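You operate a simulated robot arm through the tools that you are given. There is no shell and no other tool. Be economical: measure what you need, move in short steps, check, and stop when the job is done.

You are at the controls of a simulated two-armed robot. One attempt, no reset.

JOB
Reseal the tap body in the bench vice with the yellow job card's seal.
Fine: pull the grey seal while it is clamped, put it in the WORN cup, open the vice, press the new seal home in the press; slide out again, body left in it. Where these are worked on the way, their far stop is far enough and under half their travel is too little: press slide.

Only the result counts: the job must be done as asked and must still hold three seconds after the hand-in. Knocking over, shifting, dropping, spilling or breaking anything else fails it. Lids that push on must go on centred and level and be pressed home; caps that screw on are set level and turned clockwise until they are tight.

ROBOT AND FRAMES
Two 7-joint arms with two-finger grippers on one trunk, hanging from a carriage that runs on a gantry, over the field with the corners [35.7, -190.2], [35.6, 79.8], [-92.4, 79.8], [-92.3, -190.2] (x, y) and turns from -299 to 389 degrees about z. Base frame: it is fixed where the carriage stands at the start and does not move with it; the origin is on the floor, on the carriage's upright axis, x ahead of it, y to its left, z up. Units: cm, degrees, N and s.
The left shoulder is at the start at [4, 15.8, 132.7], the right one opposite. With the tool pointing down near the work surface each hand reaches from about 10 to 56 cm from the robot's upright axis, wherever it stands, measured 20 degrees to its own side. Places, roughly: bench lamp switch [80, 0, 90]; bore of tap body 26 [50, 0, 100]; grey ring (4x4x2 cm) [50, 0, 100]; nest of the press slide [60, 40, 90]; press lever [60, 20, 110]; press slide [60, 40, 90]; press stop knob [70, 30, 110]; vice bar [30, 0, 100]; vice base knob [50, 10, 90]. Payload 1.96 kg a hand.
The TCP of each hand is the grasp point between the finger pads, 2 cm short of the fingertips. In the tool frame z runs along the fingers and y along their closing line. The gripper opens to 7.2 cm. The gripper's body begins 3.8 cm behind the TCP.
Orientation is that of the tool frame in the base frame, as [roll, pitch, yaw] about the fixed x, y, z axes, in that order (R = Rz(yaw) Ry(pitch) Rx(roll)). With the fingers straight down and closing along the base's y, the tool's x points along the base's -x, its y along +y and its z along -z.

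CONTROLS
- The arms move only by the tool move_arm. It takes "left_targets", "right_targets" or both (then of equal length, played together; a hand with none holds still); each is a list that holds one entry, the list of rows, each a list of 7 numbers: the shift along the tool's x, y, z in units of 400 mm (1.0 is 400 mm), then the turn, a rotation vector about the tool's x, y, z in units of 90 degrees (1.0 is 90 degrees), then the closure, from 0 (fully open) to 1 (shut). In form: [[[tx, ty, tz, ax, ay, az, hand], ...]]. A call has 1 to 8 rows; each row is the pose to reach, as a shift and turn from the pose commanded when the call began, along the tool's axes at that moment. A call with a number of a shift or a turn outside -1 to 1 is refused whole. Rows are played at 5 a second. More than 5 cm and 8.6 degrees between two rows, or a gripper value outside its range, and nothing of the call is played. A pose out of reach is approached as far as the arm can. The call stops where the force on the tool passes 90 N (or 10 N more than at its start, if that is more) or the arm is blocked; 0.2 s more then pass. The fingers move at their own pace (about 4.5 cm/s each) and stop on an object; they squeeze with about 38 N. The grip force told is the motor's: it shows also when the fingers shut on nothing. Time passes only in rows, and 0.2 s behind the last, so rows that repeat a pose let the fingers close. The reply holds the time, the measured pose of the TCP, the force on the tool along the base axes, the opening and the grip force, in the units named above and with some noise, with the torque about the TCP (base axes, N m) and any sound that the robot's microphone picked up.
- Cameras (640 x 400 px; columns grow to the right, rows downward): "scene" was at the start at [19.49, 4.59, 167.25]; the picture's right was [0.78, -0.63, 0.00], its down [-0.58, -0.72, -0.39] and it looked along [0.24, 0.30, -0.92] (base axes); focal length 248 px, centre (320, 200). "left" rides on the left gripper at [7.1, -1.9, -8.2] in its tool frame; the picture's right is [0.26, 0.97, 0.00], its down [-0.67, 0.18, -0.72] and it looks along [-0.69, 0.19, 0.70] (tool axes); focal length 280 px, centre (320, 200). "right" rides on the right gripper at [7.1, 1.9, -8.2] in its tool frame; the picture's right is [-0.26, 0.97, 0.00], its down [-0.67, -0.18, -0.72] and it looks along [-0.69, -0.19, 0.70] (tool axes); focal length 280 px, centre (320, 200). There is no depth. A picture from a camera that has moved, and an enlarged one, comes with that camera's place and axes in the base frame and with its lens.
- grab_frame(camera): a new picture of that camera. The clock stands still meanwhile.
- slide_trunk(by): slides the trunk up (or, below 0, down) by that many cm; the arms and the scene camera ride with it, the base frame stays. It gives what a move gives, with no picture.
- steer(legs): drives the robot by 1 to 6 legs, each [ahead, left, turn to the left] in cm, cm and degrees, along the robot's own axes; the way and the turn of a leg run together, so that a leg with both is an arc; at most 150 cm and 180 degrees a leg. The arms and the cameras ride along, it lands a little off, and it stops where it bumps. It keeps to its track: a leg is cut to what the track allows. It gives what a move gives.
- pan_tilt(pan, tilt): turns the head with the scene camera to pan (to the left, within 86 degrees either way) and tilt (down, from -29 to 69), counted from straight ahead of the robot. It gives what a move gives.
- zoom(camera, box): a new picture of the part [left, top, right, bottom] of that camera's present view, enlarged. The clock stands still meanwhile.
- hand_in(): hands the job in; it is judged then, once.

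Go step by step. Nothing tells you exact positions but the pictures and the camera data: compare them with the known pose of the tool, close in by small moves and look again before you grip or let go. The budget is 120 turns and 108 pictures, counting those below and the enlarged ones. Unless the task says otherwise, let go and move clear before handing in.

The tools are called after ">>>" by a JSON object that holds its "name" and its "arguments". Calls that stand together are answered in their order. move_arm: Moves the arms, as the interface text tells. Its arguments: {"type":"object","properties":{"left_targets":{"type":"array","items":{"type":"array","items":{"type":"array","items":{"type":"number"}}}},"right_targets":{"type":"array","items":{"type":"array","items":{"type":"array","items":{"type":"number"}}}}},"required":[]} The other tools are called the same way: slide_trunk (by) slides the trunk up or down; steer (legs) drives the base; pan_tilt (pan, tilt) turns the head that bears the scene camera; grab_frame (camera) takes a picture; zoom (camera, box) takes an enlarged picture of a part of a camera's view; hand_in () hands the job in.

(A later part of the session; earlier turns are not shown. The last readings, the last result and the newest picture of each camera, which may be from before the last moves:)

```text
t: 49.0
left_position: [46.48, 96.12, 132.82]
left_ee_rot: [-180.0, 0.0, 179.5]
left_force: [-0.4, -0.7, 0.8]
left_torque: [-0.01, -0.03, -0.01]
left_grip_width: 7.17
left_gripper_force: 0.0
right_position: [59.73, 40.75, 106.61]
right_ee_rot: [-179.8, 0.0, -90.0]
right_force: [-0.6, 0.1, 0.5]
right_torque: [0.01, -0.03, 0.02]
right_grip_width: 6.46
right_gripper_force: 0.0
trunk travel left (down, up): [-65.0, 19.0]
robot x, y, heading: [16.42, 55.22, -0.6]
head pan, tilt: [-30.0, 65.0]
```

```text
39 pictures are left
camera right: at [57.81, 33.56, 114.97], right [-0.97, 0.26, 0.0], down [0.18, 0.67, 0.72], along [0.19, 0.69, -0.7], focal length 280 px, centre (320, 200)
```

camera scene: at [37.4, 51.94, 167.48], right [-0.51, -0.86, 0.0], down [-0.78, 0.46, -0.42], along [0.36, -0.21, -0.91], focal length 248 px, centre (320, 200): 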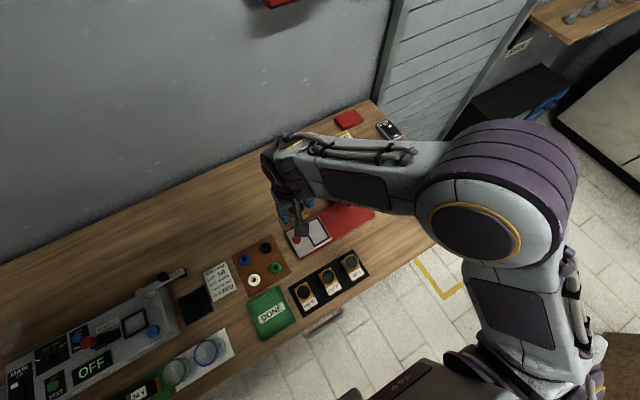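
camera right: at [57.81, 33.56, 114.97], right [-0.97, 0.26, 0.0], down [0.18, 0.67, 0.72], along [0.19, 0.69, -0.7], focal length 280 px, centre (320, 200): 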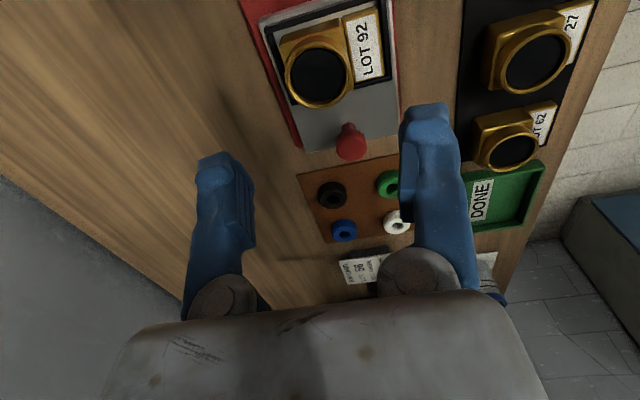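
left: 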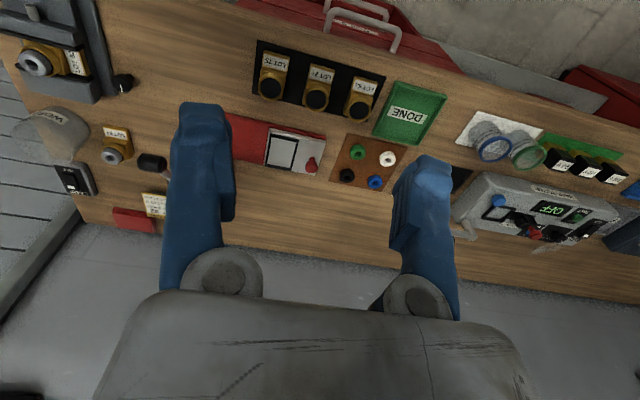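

The body sits in the nest. Next the green seal, near (55.9, 57.5, ~89.5); I verify the seat by zoom and move over the seal.

>>> {"name": "zoom", "arguments": {"camera": "right", "box": [240, 0, 410, 130]}}

>>> {"name": "move_arm", "arguments": {"right_targets": [[[-0.084, 0.019, 0, 0, 0, 0, 0.3], [-0.168, 0.038, 0, 0, 0, 0, 0.3], [-0.252, 0.057, 0, 0, 0, 0, 0.3], [-0.336, 0.077, 0.05, 0, 0, 0, 0.3], [-0.419, 0.096, 0.115, 0, 0, 0, 0.3]]]}}

>>> {"name": "grab_frame", "arguments": {"camera": "right"}}

```text
3.08 times, centred on (325, 65) of right
camera zoom: at [57.81, 33.56, 114.97], right [-0.97, 0.26, 0.0], down [0.18, 0.67, 0.72], along [0.19, 0.69, -0.7], focal length 863 px, centre (305, 615)
```

zoom: 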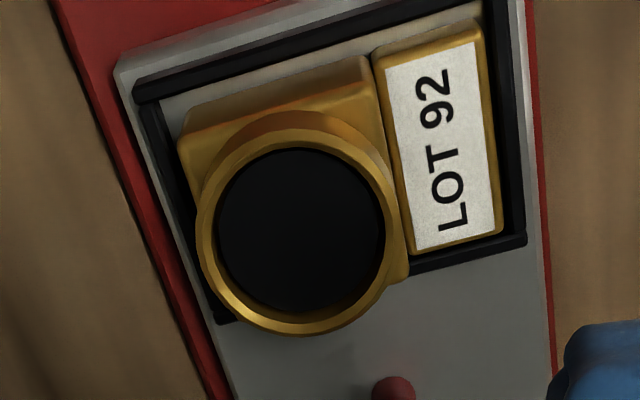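

```text
t: 50.2
left_position: [46.47, 96.19, 132.85]
left_ee_rot: [-180.0, 0.1, 179.5]
left_force: [-0.5, -0.2, -0.9]
left_torque: [0.01, 0.0, 0.0]
left_grip_width: 7.23
left_gripper_force: 0.1
right_position: [55.84, 57.94, 102.27]
right_ee_rot: [180.0, 0.0, -90.0]
right_force: [-0.2, -0.2, 0.2]
right_torque: [0.03, 0.06, 0.03]
right_grip_width: 5.02
right_gripper_force: 0.1
trunk travel left (down, up): [-65.0, 19.0]
robot x, y, heading: [16.01, 54.53, -0.5]
head pan, tilt: [-30.0, 65.0]
```

```text
37 pictures are left
camera right: at [53.99, 50.75, 110.58], right [-0.97, 0.26, 0.0], down [0.18, 0.67, 0.72], along [0.19, 0.69, -0.7], focal length 280 px, centre (320, 200)
```

right: 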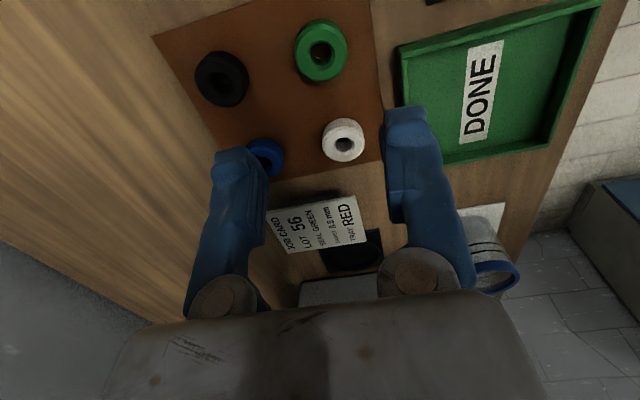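

The body is well seated in the nest. The green seal is centred below the hand; I descend 7 cm and re-measure.

>>> {"name": "move_arm", "arguments": {"right_targets": [[[0.005, 0.002, 0.09, 0, 0, 0, 0.3], [0.01, 0.004, 0.175, 0, 0, 0, 0.3]]]}}

>>> {"name": "zoom", "arguments": {"camera": "right", "box": [220, 20, 420, 160]}}

```text
t: 50.8
left_position: [46.33, 96.22, 132.83]
left_ee_rot: [-179.9, 0.0, 179.6]
left_force: [-0.4, -0.1, 0.0]
left_torque: [0.0, 0.0, 0.01]
left_grip_width: 7.2
left_gripper_force: 0.1
right_position: [55.75, 57.19, 94.93]
right_ee_rot: [-179.9, 0.0, -90.1]
right_force: [-0.5, 0.2, 0.5]
right_torque: [-0.02, 0.05, 0.02]
right_grip_width: 5.04
right_gripper_force: 0.0
trunk travel left (down, up): [-65.0, 19.0]
robot x, y, heading: [16.34, 55.08, -0.5]
head pan, tilt: [-30.0, 65.0]
```

```text
2.86 times, centred on (320, 90) of right
camera zoom: at [53.88, 49.98, 103.12], right [-0.97, 0.26, 0.0], down [0.18, 0.67, 0.72], along [0.19, 0.69, -0.7], focal length 801 px, centre (320, 514)
```

zoom: 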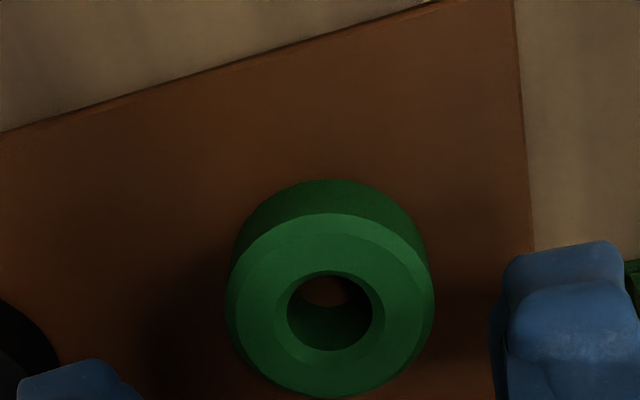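

Seal top is near (55.7, 57.0, 91). I lower to grip its upper half.

>>> {"name": "move_arm", "arguments": {"right_targets": [[[0.005, 0, 0.035, 0, 0, 0, 0.3], [0.005, 0, 0.07, 0, 0, 0, 0.3]]]}}

>>> {"name": "zoom", "arguments": {"camera": "right", "box": [200, 60, 440, 220]}}

```text
t: 51.4
left_position: [46.32, 96.21, 132.83]
left_ee_rot: [-180.0, 0.0, 179.4]
left_force: [-0.3, 0.0, 0.3]
left_torque: [0.02, 0.03, 0.0]
left_grip_width: 7.19
left_gripper_force: 0.0
right_position: [55.79, 56.93, 92.18]
right_ee_rot: [-179.9, -0.1, -90.1]
right_force: [-6.3, -0.5, 14.9]
right_torque: [-0.02, 0.36, 0.08]
right_grip_width: 5.04
right_gripper_force: 0.0
trunk travel left (down, up): [-65.0, 19.0]
robot x, y, heading: [16.24, 55.1, -0.6]
head pan, tilt: [-30.0, 65.0]
```

```text
2.50 times, centred on (320, 140) of right
camera zoom: at [53.94, 49.83, 100.48], right [-0.97, 0.26, 0.0], down [0.18, 0.67, 0.72], along [0.19, 0.69, -0.7], focal length 701 px, centre (320, 350)
```

zoom: 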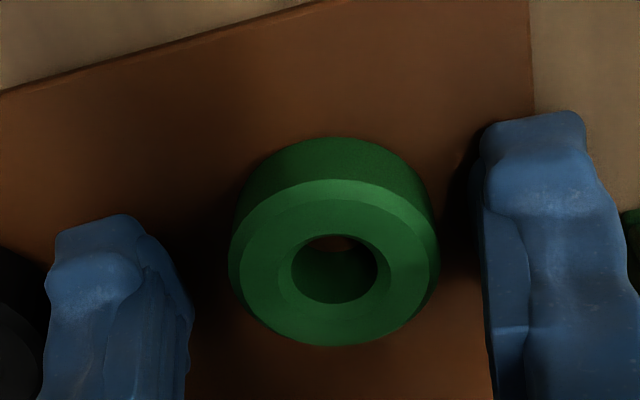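

The tips touched the mat (z≈90.2), so the seal top is ~92. I raise 9 mm, correct 3 mm each way, and close.

>>> {"name": "move_arm", "arguments": {"right_targets": [[[0.0, 0.0, -0.021, 0, 0, 0, 0.3], [0.0075, 0.0065, -0.021, 0, 0, 0, 0.3], [0.0075, 0.0065, -0.021, 0, 0, 0, 0.5], [0.0075, 0.0065, -0.021, 0, 0, 0, 0.8], [0.0075, 0.0065, -0.021, 0, 0, 0, 1], [0.0075, 0.0065, -0.021, 0, 0, 0, 1]]]}}

>>> {"name": "zoom", "arguments": {"camera": "right", "box": [200, 60, 440, 220]}}

```text
t: 52.8
left_position: [46.3, 96.13, 132.7]
left_ee_rot: [179.9, 0.0, 179.6]
left_force: [0.0, 0.0, 1.2]
left_torque: [0.01, 0.04, -0.02]
left_grip_width: 7.19
left_gripper_force: 0.1
right_position: [55.61, 56.54, 93.04]
right_ee_rot: [-179.9, 0.0, -89.9]
right_force: [-1.1, 0.2, -0.4]
right_torque: [0.0, 0.0, 0.01]
right_grip_width: 2.89
right_gripper_force: 38.3
trunk travel left (down, up): [-65.0, 19.0]
robot x, y, heading: [16.22, 54.97, -0.7]
head pan, tilt: [-30.0, 65.0]
```

```text
2.50 times, centred on (320, 140) of right
camera zoom: at [53.73, 49.49, 101.28], right [-0.96, 0.26, 0.0], down [0.18, 0.67, 0.72], along [0.19, 0.69, -0.7], focal length 701 px, centre (320, 350)
```

zoom: 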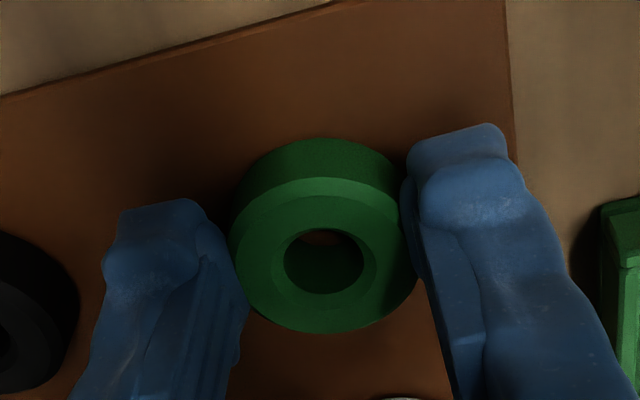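

Green seal gripped, centred. I lift it and carry it over the body's bore.

>>> {"name": "move_arm", "arguments": {"right_targets": [[[0, 0, -0.05, 0, 0, 0, 1], [0, 0, -0.15, 0, 0, 0, 1], [0.05, -0.015, -0.25, 0, 0, 0, 1], [0.14, -0.04, -0.29, 0, 0, 0, 1], [0.23, -0.065, -0.29, 0, 0, 0, 1], [0.31, -0.085, -0.29, 0, 0, 0, 1], [0.396, -0.1075, -0.29, 0, 0, 0, 1]]]}}

>>> {"name": "grab_frame", "arguments": {"camera": "right"}}

```text
t: 54.4
left_position: [46.44, 96.25, 132.72]
left_ee_rot: [179.9, -0.1, 179.6]
left_force: [0.0, 0.6, -0.4]
left_torque: [-0.05, -0.01, 0.03]
left_grip_width: 7.19
left_gripper_force: 0.1
right_position: [59.78, 40.76, 104.83]
right_ee_rot: [-179.8, 0.1, -90.0]
right_force: [-0.1, 0.3, -0.6]
right_torque: [-0.02, 0.0, -0.02]
right_grip_width: 2.85
right_gripper_force: 38.5
trunk travel left (down, up): [-65.0, 19.0]
robot x, y, heading: [16.22, 55.01, -0.4]
head pan, tilt: [-30.0, 65.0]
```

```text
33 pictures are left
camera right: at [57.87, 33.58, 112.95], right [-0.97, 0.26, 0.0], down [0.18, 0.67, 0.72], along [0.19, 0.69, -0.7], focal length 280 px, centre (320, 200)
```

right: 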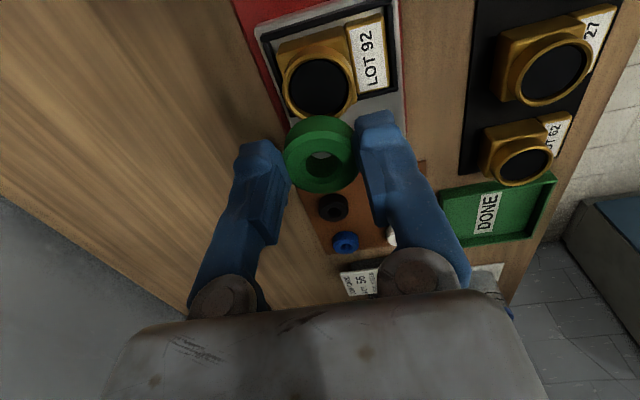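

Solved: bore at about (59.9, 40.9), collar top z≈96.2. I descend so the seal is just above the collar and look.

>>> {"name": "move_arm", "arguments": {"right_targets": [[[-0.003, -0.002, 0.05, 0, 0, 0, 1], [-0.003, -0.002, 0.1, 0, 0, 0, 1], [-0.003, -0.002, 0.13, 0, 0, 0, 1]]]}}

>>> {"name": "zoom", "arguments": {"camera": "right", "box": [220, 50, 420, 200]}}

```text
t: 55.2
left_position: [46.37, 96.25, 132.67]
left_ee_rot: [180.0, -0.1, 179.4]
left_force: [0.1, 0.5, 0.5]
left_torque: [0.0, 0.0, 0.02]
left_grip_width: 7.2
left_gripper_force: 0.2
right_position: [59.94, 40.99, 99.53]
right_ee_rot: [-179.8, 0.0, -90.0]
right_force: [0.1, 0.5, 0.6]
right_torque: [-0.04, 0.01, 0.0]
right_grip_width: 2.83
right_gripper_force: 37.6
trunk travel left (down, up): [-65.0, 19.0]
robot x, y, heading: [15.9, 54.77, -0.5]
head pan, tilt: [-30.0, 65.0]
```

```text
2.67 times, centred on (320, 125) of right
camera zoom: at [58.06, 33.73, 107.71], right [-0.96, 0.26, 0.0], down [0.18, 0.67, 0.72], along [0.19, 0.69, -0.7], focal length 748 px, centre (320, 400)
```

zoom: 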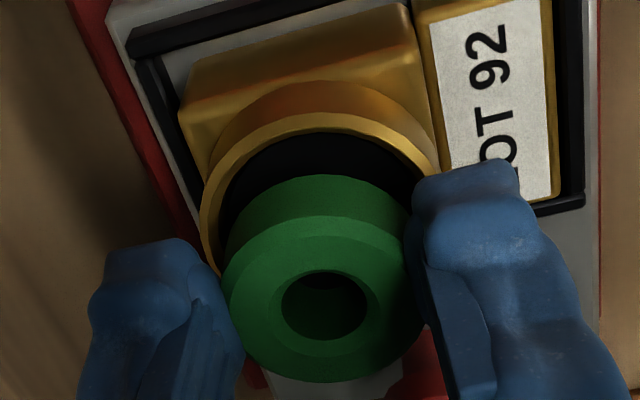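

Nearly aligned. I lower 1 cm more and look again.

>>> {"name": "move_arm", "arguments": {"right_targets": [[[0, 0, 0.012, 0, 0, 0, 1], [0, 0, 0.024, 0, 0, 0, 1]]]}}

>>> {"name": "zoom", "arguments": {"camera": "right", "box": [220, 50, 420, 200]}}

```text
t: 55.8
left_position: [46.37, 96.09, 132.86]
left_ee_rot: [-179.9, 0.0, 179.5]
left_force: [-0.7, 0.7, 0.0]
left_torque: [0.01, -0.01, 0.0]
left_grip_width: 7.18
left_gripper_force: 0.2
right_position: [60.1, 40.8, 98.84]
right_ee_rot: [-179.7, 0.0, -90.0]
right_force: [-13.8, -1.0, 54.1]
right_torque: [0.96, 0.32, 0.05]
right_grip_width: 2.87
right_gripper_force: 37.9
trunk travel left (down, up): [-65.0, 19.0]
robot x, y, heading: [16.06, 55.04, -0.5]
head pan, tilt: [-30.0, 65.0]
```

```text
2.67 times, centred on (320, 125) of right
camera zoom: at [58.14, 33.71, 107.05], right [-0.97, 0.26, -0.01], down [0.18, 0.67, 0.72], along [0.19, 0.69, -0.7], focal length 748 px, centre (320, 400)
```

zoom: 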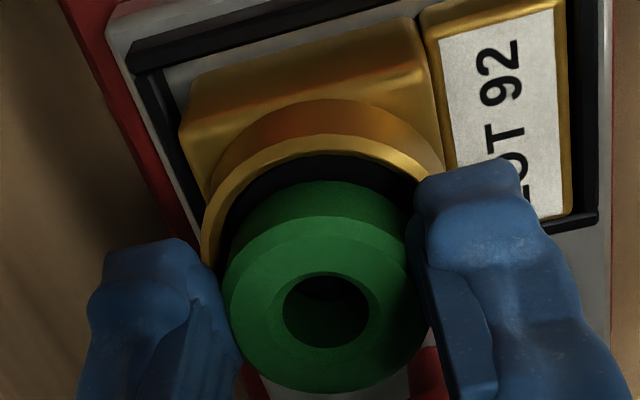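

The seal's +y edge is riding on the collar (contact torque at +1.8 cm y). I lift 4 mm, shift 3.5 mm to -y, and lower again.

>>> {"name": "move_arm", "arguments": {"right_targets": [[[0, 0, -0.014, 0, 0, 0, 1], [0.009, 0, -0.014, 0, 0, 0, 1], [0.009, 0, -0.005, 0, 0, 0, 1], [0.009, 0, 0.002, 0, 0, 0, 1]]]}}

>>> {"name": "zoom", "arguments": {"camera": "right", "box": [220, 50, 420, 200]}}

```text
t: 56.8
left_position: [46.42, 96.08, 132.83]
left_ee_rot: [-180.0, 0.0, 179.5]
left_force: [1.1, -0.3, 0.6]
left_torque: [0.01, 0.01, -0.02]
left_grip_width: 7.19
left_gripper_force: 0.1
right_position: [60.14, 40.6, 98.58]
right_ee_rot: [-179.9, -0.1, -90.1]
right_force: [-8.7, 0.2, 24.4]
right_torque: [-0.24, 0.21, -0.03]
right_grip_width: 2.82
right_gripper_force: 38.0
trunk travel left (down, up): [-65.0, 19.0]
robot x, y, heading: [16.34, 55.76, -0.5]
head pan, tilt: [-30.0, 65.0]
```

```text
2.67 times, centred on (320, 125) of right
camera zoom: at [58.08, 33.44, 106.78], right [-0.96, 0.26, 0.0], down [0.18, 0.68, 0.71], along [0.19, 0.69, -0.7], focal length 748 px, centre (320, 400)
```

zoom: 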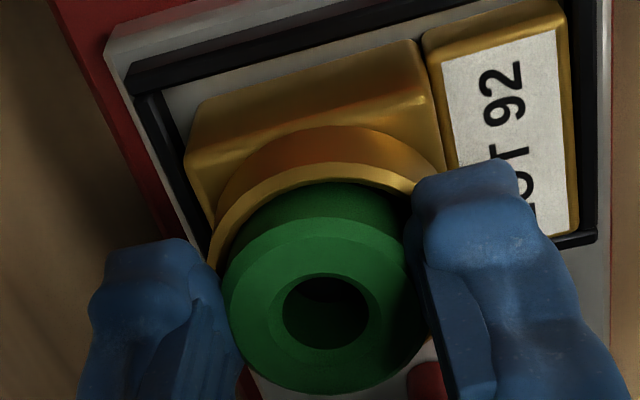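

The seal sits into the bore mouth. I press a little further down to settle it.

>>> {"name": "move_arm", "arguments": {"right_targets": [[[0.002, 0, 0.005, 0, 0, 0, 1], [0.002, 0, 0.01, 0, 0, 0, 1], [0.002, 0, 0.014, 0, 0, 0, 1]]]}}

>>> {"name": "zoom", "arguments": {"camera": "right", "box": [220, 50, 420, 200]}}

```text
t: 57.5
left_position: [46.25, 96.0, 132.81]
left_ee_rot: [-179.9, -0.1, 179.5]
left_force: [-0.5, -0.4, -0.6]
left_torque: [0.0, -0.03, 0.0]
left_grip_width: 7.19
left_gripper_force: 0.0
right_position: [60.04, 40.4, 98.36]
right_ee_rot: [-179.8, 0.0, -90.1]
right_force: [-16.8, 2.5, 56.4]
right_torque: [-0.02, 1.05, -0.14]
right_grip_width: 2.85
right_gripper_force: 37.8
trunk travel left (down, up): [-65.0, 19.0]
robot x, y, heading: [16.17, 55.13, -0.7]
head pan, tilt: [-30.0, 65.0]
stopped in row 3 (right hand): the force on the tool passed its limit at 96 N (the readings are from after the stop); the commanded pose is now the measured one
```

```text
2.67 times, centred on (320, 125) of right
camera zoom: at [58.13, 33.34, 106.68], right [-0.97, 0.26, 0.0], down [0.18, 0.67, 0.72], along [0.19, 0.69, -0.7], focal length 748 px, centre (320, 400)
```

zoom: 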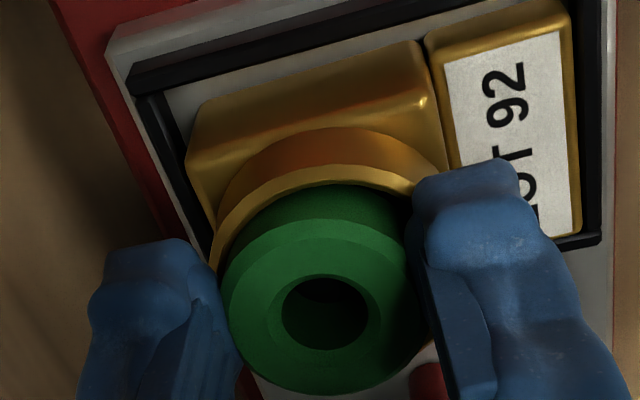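

Let me release gently and see how the seal sits.

>>> {"name": "move_arm", "arguments": {"right_targets": [[[0, 0, -0.004, 0, 0, 0, 1], [0, 0, -0.004, 0, 0, 0, 0.75], [0, 0, -0.004, 0, 0, 0, 0.5], [0, 0, -0.004, 0, 0, 0, 0.4], [0, 0, -0.06, 0, 0, 0, 0.4], [0, 0, -0.15, 0, 0, 0, 0.4]]]}}

>>> {"name": "zoom", "arguments": {"camera": "right", "box": [240, 20, 400, 140]}}

```text
t: 58.9
left_position: [46.35, 96.13, 132.74]
left_ee_rot: [-180.0, 0.0, 179.5]
left_force: [-0.3, -0.1, 0.6]
left_torque: [0.01, 0.01, -0.03]
left_grip_width: 7.16
left_gripper_force: 0.0
right_position: [60.0, 40.16, 104.2]
right_ee_rot: [-179.9, -0.1, -90.1]
right_force: [-0.3, -0.4, 0.1]
right_torque: [-0.01, -0.01, 0.01]
right_grip_width: 4.31
right_gripper_force: 0.1
trunk travel left (down, up): [-65.0, 19.0]
robot x, y, heading: [15.8, 55.13, -0.6]
head pan, tilt: [-30.0, 65.0]
```

```text
3.33 times, centred on (320, 80) of right
camera zoom: at [58.07, 32.98, 112.46], right [-0.97, 0.26, 0.0], down [0.18, 0.67, 0.72], along [0.19, 0.69, -0.7], focal length 935 px, centre (320, 600)
```

zoom: 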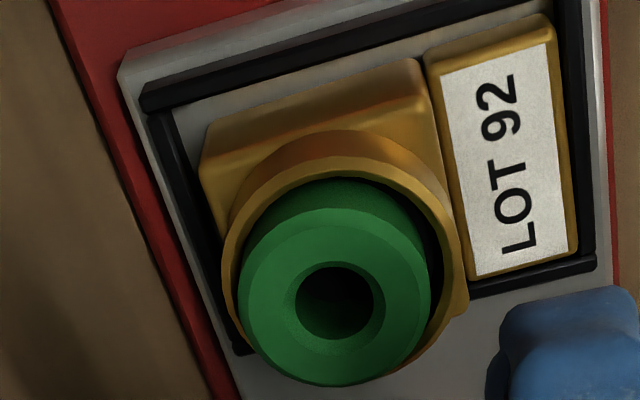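

The seal stands in the bore mouth but leans ~2 mm to the back (+x). I regrip with the hand shifted to centre it.

>>> {"name": "move_arm", "arguments": {"right_targets": [[[-0.006, 0.01, 0.05, 0, 0, 0, 0.35], [-0.006, 0.01, 0.11, 0, 0, 0, 0.35], [-0.006, 0.01, 0.142, 0, 0, 0, 0.35], [-0.006, 0.01, 0.142, 0, 0, 0, 0.7], [-0.006, 0.01, 0.142, 0, 0, 0, 1], [-0.006, 0.01, 0.142, 0, 0, 0, 1], [-0.006, 0.01, 0.148, 0, 0, 0, 1], [-0.006, 0.01, 0.154, 0, 0, 0, 1]]]}}

>>> {"name": "zoom", "arguments": {"camera": "right", "box": [220, 50, 420, 200]}}

```text
t: 60.7
left_position: [46.35, 96.09, 132.9]
left_ee_rot: [-179.9, 0.0, 179.5]
left_force: [-0.5, 0.5, -0.6]
left_torque: [0.0, 0.0, -0.02]
left_grip_width: 7.21
left_gripper_force: 0.1
right_position: [59.82, 40.63, 98.52]
right_ee_rot: [-179.7, 0.0, -89.9]
right_force: [-25.9, 2.5, 87.8]
right_torque: [0.24, 1.42, -0.04]
right_grip_width: 2.88
right_gripper_force: 38.0
trunk travel left (down, up): [-65.0, 19.0]
robot x, y, heading: [16.05, 54.81, -0.7]
head pan, tilt: [-30.0, 65.0]
```

```text
2.67 times, centred on (320, 125) of right
camera zoom: at [57.82, 33.5, 106.68], right [-0.97, 0.26, 0.0], down [0.18, 0.67, 0.72], along [0.19, 0.69, -0.7], focal length 748 px, centre (320, 400)
```

zoom: 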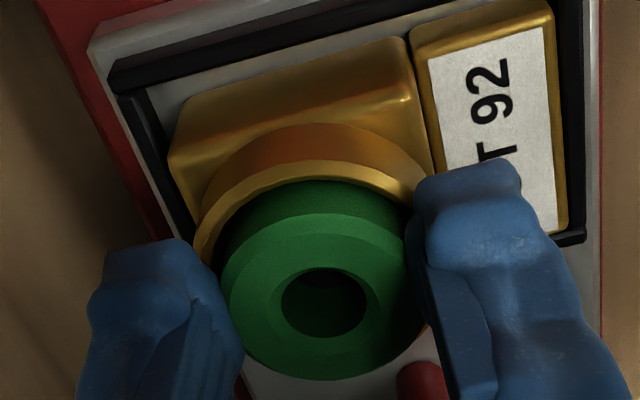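

The fingertips now bear on the collar, so the seal is as deep as the hand can set it. I release, rise and look.

>>> {"name": "move_arm", "arguments": {"right_targets": [[[0, 0, -0.01, 0, 0, 0, 1], [0, 0, -0.01, 0, 0, 0, 0.75], [0, 0, -0.01, 0, 0, 0, 0.5], [0, 0, -0.01, 0, 0, 0, 0.4], [0, 0, -0.06, 0, 0, 0, 0.4], [0, 0, -0.15, 0, 0, 0, 0.4]]]}}

>>> {"name": "zoom", "arguments": {"camera": "right", "box": [240, 20, 400, 140]}}

```text
t: 62.1
left_position: [46.29, 96.21, 132.77]
left_ee_rot: [180.0, 0.0, 179.4]
left_force: [0.6, 0.1, 0.6]
left_torque: [-0.04, 0.01, 0.01]
left_grip_width: 7.2
left_gripper_force: 0.1
right_position: [59.43, 40.81, 104.03]
right_ee_rot: [-179.8, 0.0, -90.1]
right_force: [-0.2, -0.1, 0.7]
right_torque: [0.0, 0.0, -0.03]
right_grip_width: 4.33
right_gripper_force: 0.1
trunk travel left (down, up): [-65.0, 19.0]
robot x, y, heading: [16.28, 55.08, -0.5]
head pan, tilt: [-30.0, 65.0]
```

```text
3.33 times, centred on (320, 80) of right
camera zoom: at [57.61, 33.67, 112.24], right [-0.97, 0.26, 0.0], down [0.18, 0.67, 0.72], along [0.19, 0.69, -0.7], focal length 935 px, centre (320, 600)
```

zoom: 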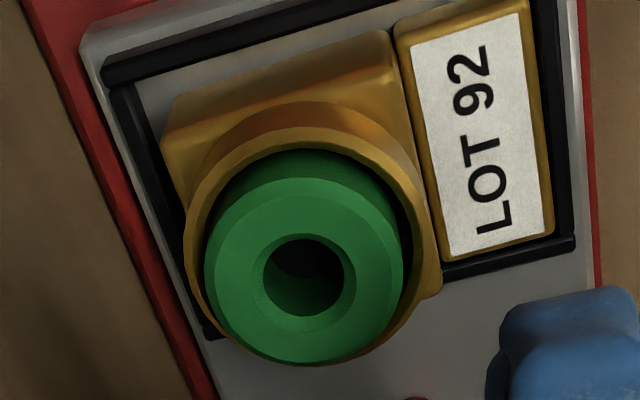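

The green seal stands level and centred. Next I turn the hand to yaw 180 and go above the slide's red knob near (58.9, 47.7, 94).

>>> {"name": "move_arm", "arguments": {"right_targets": [[[-0.02, 0, -0.08, 0, 0, 0.09, 0.3], [-0.05, 0, -0.12, 0, 0, 0.18, 0.2], [-0.09, 0.005, -0.12, 0, 0, 0.27, 0.2], [-0.13, 0.01, -0.12, 0, 0, 0.36, 0.2], [-0.17, 0.0125, -0.12, 0, 0, 0.45, 0.2], [-0.1725, 0.0125, -0.12, 0, 0, 0.54, 0.2], [-0.1725, 0.0125, -0.12, 0, 0, 0.63, 0.2], [-0.1725, 0.0125, -0.12, 0, 0, 0.72, 0.2]]]}}

>>> {"name": "move_arm", "arguments": {"right_targets": [[[0, 0, 0, 0, 0, 0.07, 0.2], [0, 0, 0, 0, 0, 0.14, 0.2], [0, 0, 0, 0, 0, 0.21, 0.2], [0, 0, 0, 0, 0, 0.28, 0.2]]]}}

>>> {"name": "grab_frame", "arguments": {"camera": "right"}}

```text
t: 63.9
left_position: [46.32, 96.16, 132.72]
left_ee_rot: [179.9, 0.0, 179.5]
left_force: [-0.3, -0.6, -0.5]
left_torque: [-0.01, -0.02, 0.01]
left_grip_width: 7.2
left_gripper_force: 0.0
right_position: [59.12, 47.78, 108.89]
right_ee_rot: [-180.0, 0.3, -154.9]
right_force: [1.0, 0.6, 0.2]
right_torque: [0.02, -0.02, 0.01]
right_grip_width: 5.76
right_gripper_force: 0.0
trunk travel left (down, up): [-65.0, 19.0]
robot x, y, heading: [16.23, 54.76, -0.5]
head pan, tilt: [-30.0, 65.0]
```

```text
t: 64.9
left_position: [46.39, 96.19, 132.84]
left_ee_rot: [180.0, 0.1, 179.6]
left_force: [1.0, -0.3, -0.9]
left_torque: [-0.01, -0.02, -0.02]
left_grip_width: 7.24
left_gripper_force: 0.2
right_position: [59.05, 47.69, 108.73]
right_ee_rot: [180.0, 0.2, 179.8]
right_force: [0.4, 0.2, 0.4]
right_torque: [-0.05, 0.01, -0.01]
right_grip_width: 5.75
right_gripper_force: 0.1
trunk travel left (down, up): [-65.0, 19.0]
robot x, y, heading: [16.09, 55.18, -0.4]
head pan, tilt: [-30.0, 65.0]
```

```text
25 pictures are left
camera right: at [51.94, 49.58, 117.07], right [0.26, 0.96, 0.0], down [0.67, -0.18, 0.72], along [0.69, -0.19, -0.7], focal length 280 px, centre (320, 200)
```

right: 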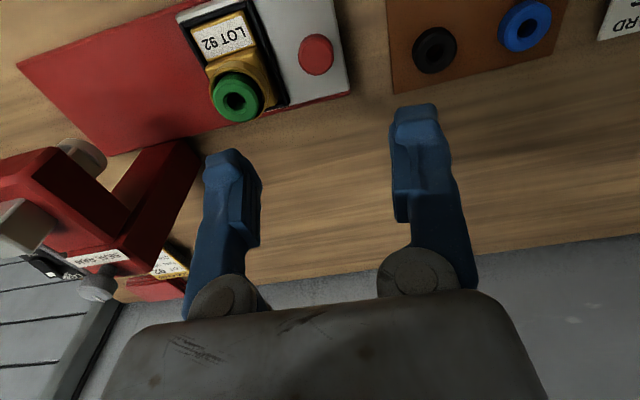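

Good view: ram is in line with the bore. I lower on to the knob (opening limited to clear the nest rim) and grip it.

>>> {"name": "move_arm", "arguments": {"right_targets": [[[0, -0.0075, 0.09, 0, 0, 0, 0.4], [0, -0.0075, 0.18, 0, 0, 0, 0.4], [0, -0.0075, 0.27, 0, 0, 0, 0.4], [0, -0.0075, 0.32, 0, 0, 0, 0.4]]]}}

>>> {"name": "grab_frame", "arguments": {"camera": "right"}}

```text
t: 65.9
left_position: [46.3, 96.12, 132.81]
left_ee_rot: [-180.0, 0.0, 179.5]
left_force: [-0.4, 0.3, -0.3]
left_torque: [-0.02, -0.01, -0.02]
left_grip_width: 7.21
left_gripper_force: 0.1
right_position: [58.96, 47.23, 95.92]
right_ee_rot: [180.0, 0.2, -180.0]
right_force: [0.0, 0.1, -0.6]
right_torque: [0.01, 0.02, -0.03]
right_grip_width: 4.35
right_gripper_force: 0.0
trunk travel left (down, up): [-65.0, 19.0]
robot x, y, heading: [16.3, 54.69, -0.5]
head pan, tilt: [-30.0, 65.0]
```

```text
24 pictures are left
camera right: at [51.84, 49.16, 104.15], right [0.26, 0.97, 0.0], down [0.67, -0.18, 0.72], along [0.69, -0.19, -0.7], focal length 280 px, centre (320, 200)
```

right: 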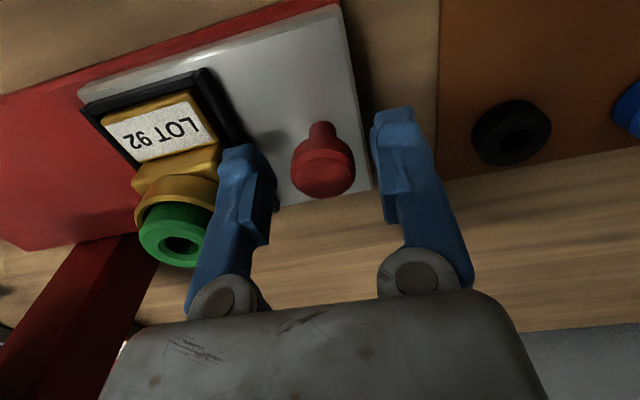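

The knob head is between the fingers, top z≈95.5. I lower 1 cm and close.

>>> {"name": "move_arm", "arguments": {"right_targets": [[[0, 0, 0.025, 0, 0, 0, 0.4], [0, 0, 0.025, 0, 0, 0, 0.7], [0, 0, 0.025, 0, 0, 0, 1], [0, 0, 0.025, 0, 0, 0, 1], [0, 0.0, 0.025, 0, 0, 0, 1]]]}}

>>> {"name": "move_arm", "arguments": {"right_targets": [[[0, -0.03, 0, 0, 0, 0, 1], [0, -0.07, 0, 0, 0, 0, 1], [0, -0.11, 0, 0, 0, 0, 1], [0, -0.15, 0, 0, 0, 0, 1]]]}}

>>> {"name": "grab_frame", "arguments": {"camera": "right"}}

```text
t: 67.1
left_position: [46.25, 96.22, 132.65]
left_ee_rot: [180.0, 0.0, 179.4]
left_force: [-0.4, -0.1, -0.4]
left_torque: [0.04, -0.05, -0.02]
left_grip_width: 7.21
left_gripper_force: 0.1
right_position: [59.07, 47.19, 94.99]
right_ee_rot: [179.9, 0.2, -179.9]
right_force: [4.4, 2.2, -8.2]
right_torque: [0.0, -0.11, 0.0]
right_grip_width: 1.95
right_gripper_force: 39.5
trunk travel left (down, up): [-65.0, 19.0]
robot x, y, heading: [16.1, 55.23, -0.6]
head pan, tilt: [-30.0, 65.0]
```

```text
t: 68.1
left_position: [46.35, 96.14, 132.76]
left_ee_rot: [-180.0, 0.0, 179.6]
left_force: [0.6, -0.1, -0.2]
left_torque: [-0.03, -0.01, -0.02]
left_grip_width: 7.21
left_gripper_force: 0.1
right_position: [58.99, 41.06, 95.07]
right_ee_rot: [179.9, 0.1, 179.9]
right_force: [11.0, -0.8, -32.1]
right_torque: [0.07, 0.33, -0.04]
right_grip_width: 1.98
right_gripper_force: 39.7
trunk travel left (down, up): [-65.0, 19.0]
robot x, y, heading: [16.37, 54.76, -0.6]
head pan, tilt: [-30.0, 65.0]
```

```text
23 pictures are left
camera right: at [51.96, 42.92, 103.25], right [0.26, 0.96, 0.0], down [0.67, -0.18, 0.72], along [0.69, -0.19, -0.7], focal length 280 px, centre (320, 200)
```

right: 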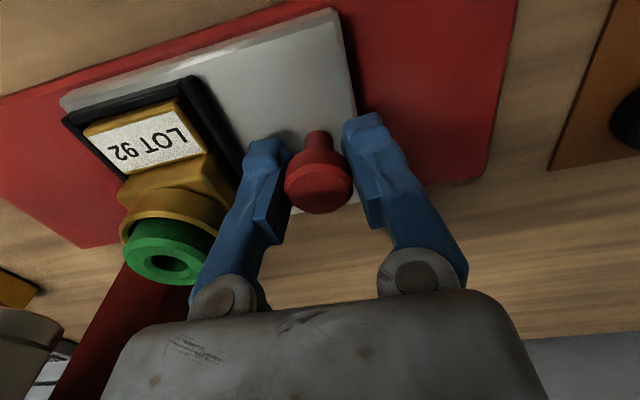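

The slide follows smoothly. I go on 4 cm and check clearance to the press head.

>>> {"name": "move_arm", "arguments": {"right_targets": [[[0, -0.03, 0.003, 0, 0, 0, 1], [0, -0.06, 0.005, 0, 0, 0, 1], [0, -0.1, 0.006, 0, 0, 0, 1]]]}}

>>> {"name": "grab_frame", "arguments": {"camera": "right"}}

>>> {"name": "zoom", "arguments": {"camera": "scene", "box": [290, 130, 430, 250]}}

```text
t: 68.9
left_position: [46.33, 96.12, 132.87]
left_ee_rot: [-180.0, -0.1, 179.5]
left_force: [-0.3, 0.3, 0.5]
left_torque: [-0.01, -0.01, 0.02]
left_grip_width: 7.2
left_gripper_force: 0.0
right_position: [59.09, 37.33, 95.08]
right_ee_rot: [180.0, 0.2, -180.0]
right_force: [0.1, -0.1, -3.6]
right_torque: [0.1, 0.2, 0.02]
right_grip_width: 1.98
right_gripper_force: 40.2
trunk travel left (down, up): [-65.0, 19.0]
robot x, y, heading: [16.07, 55.02, -0.6]
head pan, tilt: [-30.0, 65.0]
```

```text
22 pictures are left
camera right: at [51.95, 39.22, 103.25], right [0.26, 0.97, 0.0], down [0.67, -0.18, 0.72], along [0.69, -0.19, -0.7], focal length 280 px, centre (320, 200)
```

right: 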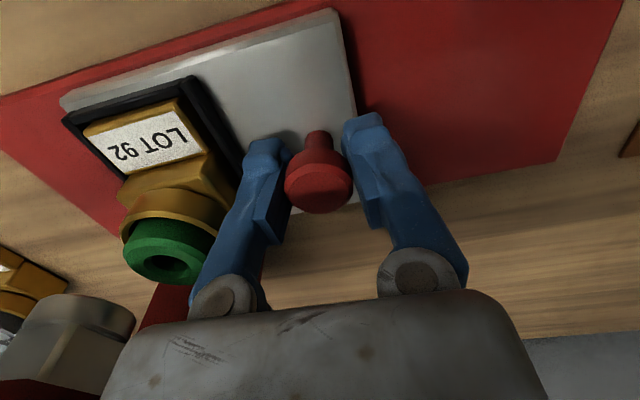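

```text
3.33 times, centred on (360, 190) of scene
camera zoom: at [37.26, 51.93, 167.51], right [-0.51, -0.86, 0.0], down [-0.78, 0.46, -0.42], along [0.36, -0.21, -0.91], focal length 826 px, centre (187, 233)
```

zoom: 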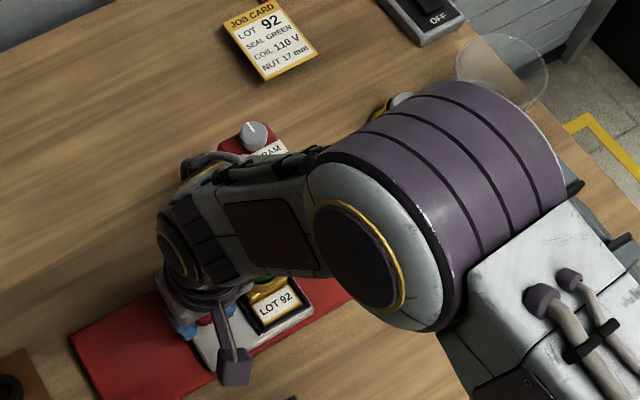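

Clear so far. I push on toward the inner stop in small steps.

>>> {"name": "move_arm", "arguments": {"right_targets": [[[0, -0.02, 0, 0, 0, 0, 1], [0, -0.04, 0, 0, 0, 0, 1], [0, -0.055, 0, 0, 0, 0, 1], [0, -0.07, 0, 0, 0, 0, 1]]]}}

>>> {"name": "grab_frame", "arguments": {"camera": "right"}}

```text
t: 69.9
left_position: [46.36, 96.06, 132.76]
left_ee_rot: [-180.0, -0.2, 179.5]
left_force: [-0.4, 0.2, -0.5]
left_torque: [-0.04, 0.01, -0.04]
left_grip_width: 7.19
left_gripper_force: 0.0
right_position: [58.99, 34.32, 95.13]
right_ee_rot: [-179.8, 0.2, -180.0]
right_force: [-10.5, 0.0, 20.9]
right_torque: [-0.03, 0.06, -0.03]
right_grip_width: 1.99
right_gripper_force: 39.9
trunk travel left (down, up): [-65.0, 19.0]
robot x, y, heading: [16.13, 55.42, -0.3]
head pan, tilt: [-30.0, 65.0]
```

```text
20 pictures are left
camera right: at [51.96, 36.32, 103.24], right [0.26, 0.96, 0.0], down [0.67, -0.18, 0.72], along [0.69, -0.19, -0.7], focal length 280 px, centre (320, 200)
```

right: 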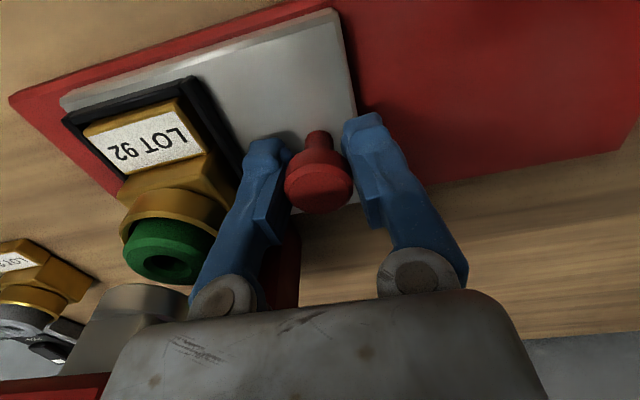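

The seal is just about under the ram. I push gently on until the stop is felt.

>>> {"name": "move_arm", "arguments": {"right_targets": [[[0, -0.015, -0.004, 0, 0, 0, 1], [0, -0.03, -0.004, 0, 0, 0, 1], [0, -0.045, -0.004, 0, 0, 0, 1]]]}}

```text
t: 70.7
left_position: [46.22, 96.88, 133.04]
left_ee_rot: [179.5, -0.1, 179.7]
left_force: [-0.2, 0.0, 0.6]
left_torque: [-0.01, 0.0, -0.02]
left_grip_width: 7.21
left_gripper_force: 0.1
right_position: [59.16, 34.37, 94.84]
right_ee_rot: [178.7, 0.2, -179.4]
right_force: [-13.0, 49.4, 29.5]
right_torque: [0.39, 0.14, 0.0]
right_grip_width: 1.94
right_gripper_force: 39.9
trunk travel left (down, up): [-65.0, 19.0]
robot x, y, heading: [16.21, 55.08, -0.5]
head pan, tilt: [-30.0, 65.0]
```

The slide has reached its inner stop (y 34.35, 12.9 cm of travel). I ease off, release the knob, rise high, and drive right to suit the lever.

>>> {"name": "move_arm", "arguments": {"right_targets": [[[0, 0.03, 0, 0, 0, 0, 1], [0, 0.03, 0, 0, 0, 0, 0.6], [0, 0.03, 0, 0, 0, 0, 0.4], [0, 0.03, -0.1, 0, 0, 0, 0.4], [0, 0.03, -0.22, 0, 0, 0, 0.4], [0, 0.03, -0.34, 0, 0, 0, 0.4], [0, 0.03, -0.46, 0, 0, 0, 0.6], [0, 0.03, -0.58, 0, 0, 0, 1]]]}}

>>> {"name": "steer", "arguments": {"legs": [[0, -17, 0]]}}

>>> {"name": "grab_frame", "arguments": {"camera": "right"}}

```text
t: 72.5
left_position: [46.28, 96.25, 132.84]
left_ee_rot: [180.0, 0.1, 179.5]
left_force: [-0.2, 0.1, -0.7]
left_torque: [-0.01, -0.04, 0.0]
left_grip_width: 7.21
left_gripper_force: 0.0
right_position: [59.23, 34.07, 118.41]
right_ee_rot: [180.0, 0.3, 180.0]
right_force: [0.0, 0.0, 0.6]
right_torque: [0.0, 0.02, 0.0]
right_grip_width: 0.01
right_gripper_force: 5.4
trunk travel left (down, up): [-65.0, 19.0]
robot x, y, heading: [16.1, 55.32, -0.4]
head pan, tilt: [-30.0, 65.0]
```

```text
t: 74.0
left_position: [46.2, 79.52, 132.66]
left_ee_rot: [180.0, -0.1, 179.5]
left_force: [-0.5, -0.2, 0.1]
left_torque: [0.02, 0.05, 0.0]
left_grip_width: 7.2
left_gripper_force: 0.1
right_position: [59.15, 17.47, 118.31]
right_ee_rot: [-180.0, 0.1, 180.0]
right_force: [0.2, -0.8, 0.1]
right_torque: [0.01, -0.03, -0.03]
right_grip_width: 0.02
right_gripper_force: 29.5
trunk travel left (down, up): [-65.0, 19.0]
robot x, y, heading: [16.24, 38.57, -0.5]
head pan, tilt: [-30.0, 65.0]
```

```text
19 pictures are left
camera right: at [52.03, 19.35, 126.51], right [0.26, 0.97, 0.0], down [0.67, -0.18, 0.72], along [0.69, -0.19, -0.7], focal length 280 px, centre (320, 200)
```

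right: 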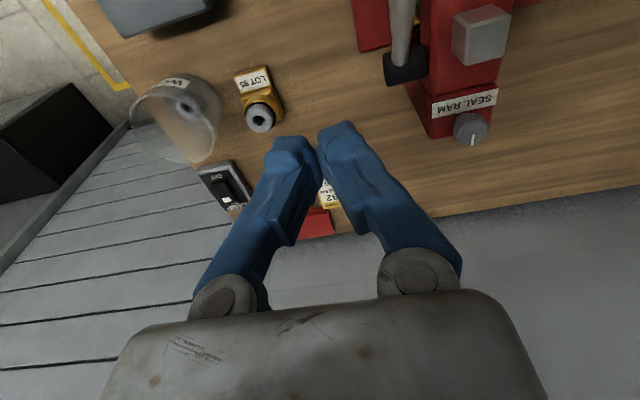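

I move the closed fingers above the lever's black grip, near (52.2, 23.5, 110).

>>> {"name": "move_arm", "arguments": {"right_targets": [[[0.09, 0.075, 0, 0, 0, 0, 1], [0.174, 0.151, 0, 0, 0, 0, 1]]]}}

>>> {"name": "grab_frame", "arguments": {"camera": "right"}}

```text
t: 74.6
left_position: [46.21, 79.57, 132.74]
left_ee_rot: [-179.9, 0.0, 179.6]
left_force: [-0.4, -0.7, -0.1]
left_torque: [-0.01, -0.02, 0.01]
left_grip_width: 7.22
left_gripper_force: 0.0
right_position: [52.4, 23.77, 118.17]
right_ee_rot: [-180.0, 0.2, -180.0]
right_force: [0.2, 0.2, -0.6]
right_torque: [0.01, 0.0, -0.03]
right_grip_width: 0.0
right_gripper_force: 29.7
trunk travel left (down, up): [-65.0, 19.0]
robot x, y, heading: [15.66, 38.72, -0.4]
head pan, tilt: [-30.0, 65.0]
```

```text
18 pictures are left
camera right: at [45.29, 25.58, 126.39], right [0.26, 0.97, 0.0], down [0.67, -0.18, 0.72], along [0.69, -0.19, -0.7], focal length 280 px, centre (320, 200)
```

right: 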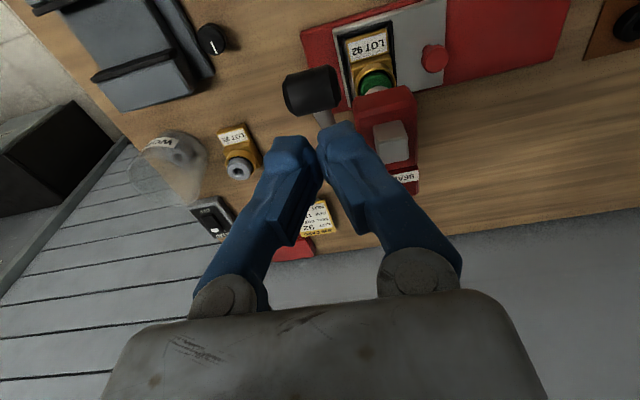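

The lever grip is at (52.5, 23.0, 109.6), and the seal is under the ram. I press the grip down along its arc, first half.

>>> {"name": "move_arm", "arguments": {"right_targets": [[[0, -0.015, 0.06, 0, 0, 0, 1], [0, -0.015, 0.115, 0, 0, 0, 1], [0.012, -0.015, 0.145, 0, 0, 0, 1], [0.025, -0.015, 0.174, 0, 0, 0, 1], [0.032, -0.015, 0.197, 0, 0, 0, 1], [0.035, -0.015, 0.219, 0, 0, 0, 1], [0.038, -0.015, 0.242, 0, 0, 0, 1], [0.04, -0.015, 0.264, 0, 0, 0, 1]]]}}

>>> {"name": "grab_frame", "arguments": {"camera": "right"}}

```text
t: 76.4
left_position: [46.24, 79.73, 132.82]
left_ee_rot: [-180.0, 0.0, 179.5]
left_force: [0.0, 0.0, 0.1]
left_torque: [0.01, 0.01, 0.0]
left_grip_width: 7.19
left_gripper_force: 0.1
right_position: [50.73, 22.94, 107.89]
right_ee_rot: [-180.0, 0.1, -180.0]
right_force: [-1.1, -0.1, 3.0]
right_torque: [0.0, 0.05, 0.0]
right_grip_width: 0.6
right_gripper_force: 29.4
trunk travel left (down, up): [-65.0, 19.0]
robot x, y, heading: [16.56, 38.02, -0.5]
head pan, tilt: [-30.0, 65.0]
```

```text
17 pictures are left
camera right: at [43.55, 24.81, 116.09], right [0.26, 0.97, 0.0], down [0.67, -0.18, 0.72], along [0.69, -0.19, -0.7], focal length 280 px, centre (320, 200)
```

right: 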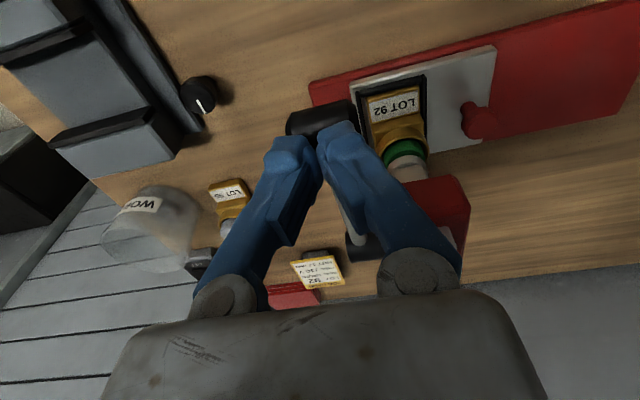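

The ram is coming down on the seal. I continue the stroke to its stop.

>>> {"name": "move_arm", "arguments": {"right_targets": [[[-0.002, 0, 0.022, 0, 0, 0, 1], [-0.005, 0, 0.045, 0, 0, 0, 1], [-0.01, 0, 0.068, 0, 0, 0, 1], [-0.017, 0, 0.09, 0, 0, 0, 1], [-0.026, 0, 0.11, 0, 0, 0, 1], [-0.037, 0, 0.13, 0, 0, 0, 1], [-0.05, 0, 0.15, 0, 0, 0, 1]]]}}

>>> {"name": "grab_frame", "arguments": {"camera": "right"}}

```text
t: 78.0
left_position: [45.97, 79.65, 132.75]
left_ee_rot: [179.9, -0.1, 179.5]
left_force: [-0.2, 0.3, -0.3]
left_torque: [0.02, 0.0, 0.03]
left_grip_width: 7.22
left_gripper_force: 0.1
right_position: [52.46, 23.15, 101.73]
right_ee_rot: [179.9, 0.1, -179.9]
right_force: [-8.2, 3.9, 6.7]
right_torque: [0.07, 0.09, 0.1]
right_grip_width: 0.01
right_gripper_force: 29.8
trunk travel left (down, up): [-65.0, 19.0]
robot x, y, heading: [15.98, 38.49, -0.5]
head pan, tilt: [-30.0, 65.0]
```

```text
16 pictures are left
camera right: at [45.39, 24.96, 109.92], right [0.26, 0.97, 0.0], down [0.67, -0.18, 0.72], along [0.69, -0.19, -0.7], focal length 280 px, centre (320, 200)
```

right: 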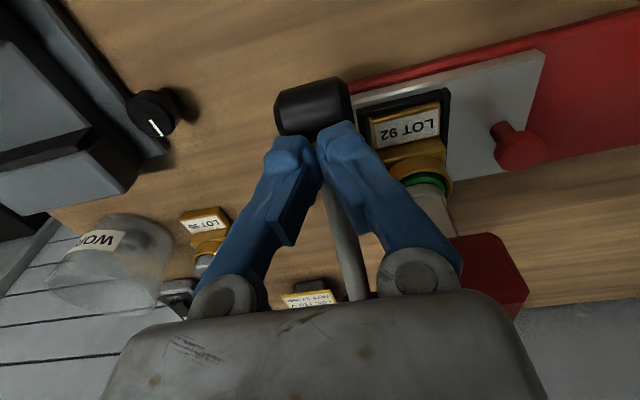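

The seal is nearly flush, but the fingers have slid to the lever rod. I reposition on the grip's top and press on to the stop.

>>> {"name": "move_arm", "arguments": {"right_targets": [[[0, 0, -0.04, 0, 0, 0, 1], [0.037, 0, -0.05, 0, 0, 0, 1], [0.037, 0, -0.03, 0, 0, 0, 1], [0.033, 0, -0.01, 0, 0, 0, 1], [0.027, 0, 0.01, 0, 0, 0, 1], [0.02, 0, 0.03, 0, 0, 0, 1], [0.01, 0, 0.05, 0, 0, 0, 1], [0.0, 0, 0.07, 0, 0, 0, 1]]]}}

>>> {"name": "grab_frame", "arguments": {"camera": "right"}}

```text
t: 79.6
left_position: [46.17, 79.44, 132.8]
left_ee_rot: [-179.9, 0.1, 179.5]
left_force: [0.0, -1.1, -0.2]
left_torque: [-0.01, -0.03, -0.02]
left_grip_width: 7.21
left_gripper_force: 0.1
right_position: [52.04, 23.0, 100.15]
right_ee_rot: [179.8, -0.1, -179.9]
right_force: [-21.7, 0.1, 78.5]
right_torque: [-0.04, 0.39, -0.08]
right_grip_width: 0.6
right_gripper_force: 29.5
trunk travel left (down, up): [-65.0, 19.0]
robot x, y, heading: [16.26, 38.18, -0.8]
head pan, tilt: [-30.0, 65.0]
stopped in row 8 (right hand): the force on the tool passed its limit at 114 N (the readings are from after the stop); the commanded pose is now the measured one
```

```text
15 pictures are left
camera right: at [44.99, 24.82, 108.29], right [0.26, 0.97, 0.0], down [0.68, -0.18, 0.71], along [0.69, -0.18, -0.7], focal length 280 px, centre (320, 200)
```

right: 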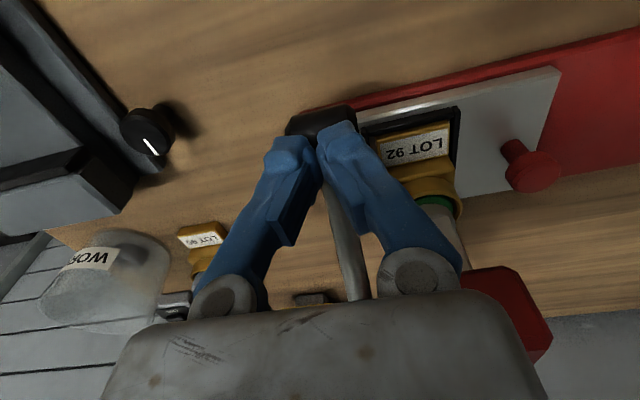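

A hard stop (114 N). I zoom on the seal to see how deep it is.

>>> {"name": "zoom", "arguments": {"camera": "right", "box": [370, 110, 520, 230]}}

```text
3.33 times, centred on (445, 170) of right
camera zoom: at [44.99, 24.82, 108.29], right [0.26, 0.97, 0.0], down [0.68, -0.18, 0.71], along [0.69, -0.18, -0.7], focal length 935 px, centre (-97, 300)
```

zoom: 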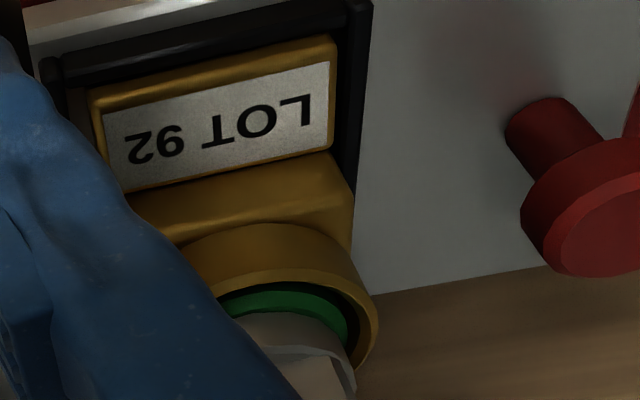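

The seal's top lies at or below the collar rim: pressed home. I raise the hand and see whether the lever returns.

>>> {"name": "move_arm", "arguments": {"right_targets": [[[0, 0, -0.05, 0, 0, 0, 1], [0.01, 0, -0.15, 0, 0, 0, 1], [0.02, 0, -0.27, 0, 0, 0, 1], [0.02, 0, -0.39, 0, 0, 0, 1], [0.02, 0, -0.47, 0, 0, 0, 1]]]}}

>>> {"name": "grab_frame", "arguments": {"camera": "right"}}

```text
t: 80.8
left_position: [46.19, 79.71, 132.72]
left_ee_rot: [-180.0, -0.1, 179.5]
left_force: [-0.6, -0.5, 0.2]
left_torque: [0.0, 0.01, -0.01]
left_grip_width: 7.2
left_gripper_force: 0.0
right_position: [51.22, 23.23, 118.54]
right_ee_rot: [179.9, -0.1, -180.0]
right_force: [0.0, -0.8, -0.8]
right_torque: [0.02, -0.05, 0.02]
right_grip_width: 0.0
right_gripper_force: 29.3
trunk travel left (down, up): [-65.0, 19.0]
robot x, y, heading: [16.05, 38.4, -0.3]
head pan, tilt: [-30.0, 65.0]
```

```text
13 pictures are left
camera right: at [44.29, 25.09, 126.77], right [0.26, 0.97, 0.0], down [0.68, -0.18, 0.71], along [0.69, -0.18, -0.7], focal length 280 px, centre (320, 200)
```

right: 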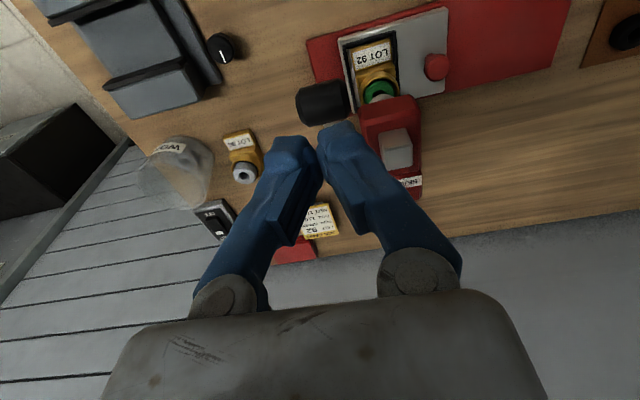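

The lever has sprung back up. A zoom on the seal.

>>> {"name": "zoom", "arguments": {"camera": "right", "box": [330, 30, 460, 130]}}

```text
4.00 times, centred on (395, 80) of right
camera zoom: at [44.29, 25.09, 126.77], right [0.26, 0.97, 0.0], down [0.68, -0.18, 0.71], along [0.69, -0.18, -0.7], focal length 1122 px, centre (20, 680)
```

zoom: 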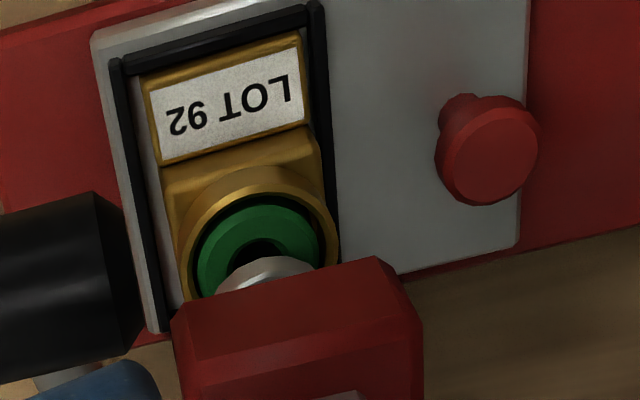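

The seal is flush within the collar and the ram is clear. I drive back left and go above the knob at (58.9, 34.4).

>>> {"name": "steer", "arguments": {"legs": [[0, 16, 0]]}}

```text
t: 82.2
left_position: [46.49, 95.54, 132.84]
left_ee_rot: [180.0, 0.1, 179.3]
left_force: [-0.3, -0.7, -0.6]
left_torque: [-0.01, -0.01, -0.02]
left_grip_width: 7.19
left_gripper_force: 0.1
right_position: [51.51, 39.08, 118.54]
right_ee_rot: [179.9, 0.0, 179.9]
right_force: [0.4, -0.2, 0.4]
right_torque: [0.0, 0.0, 0.01]
right_grip_width: 0.0
right_gripper_force: 29.4
trunk travel left (down, up): [-65.0, 19.0]
robot x, y, heading: [16.14, 54.35, -0.7]
head pan, tilt: [-30.0, 65.0]
```

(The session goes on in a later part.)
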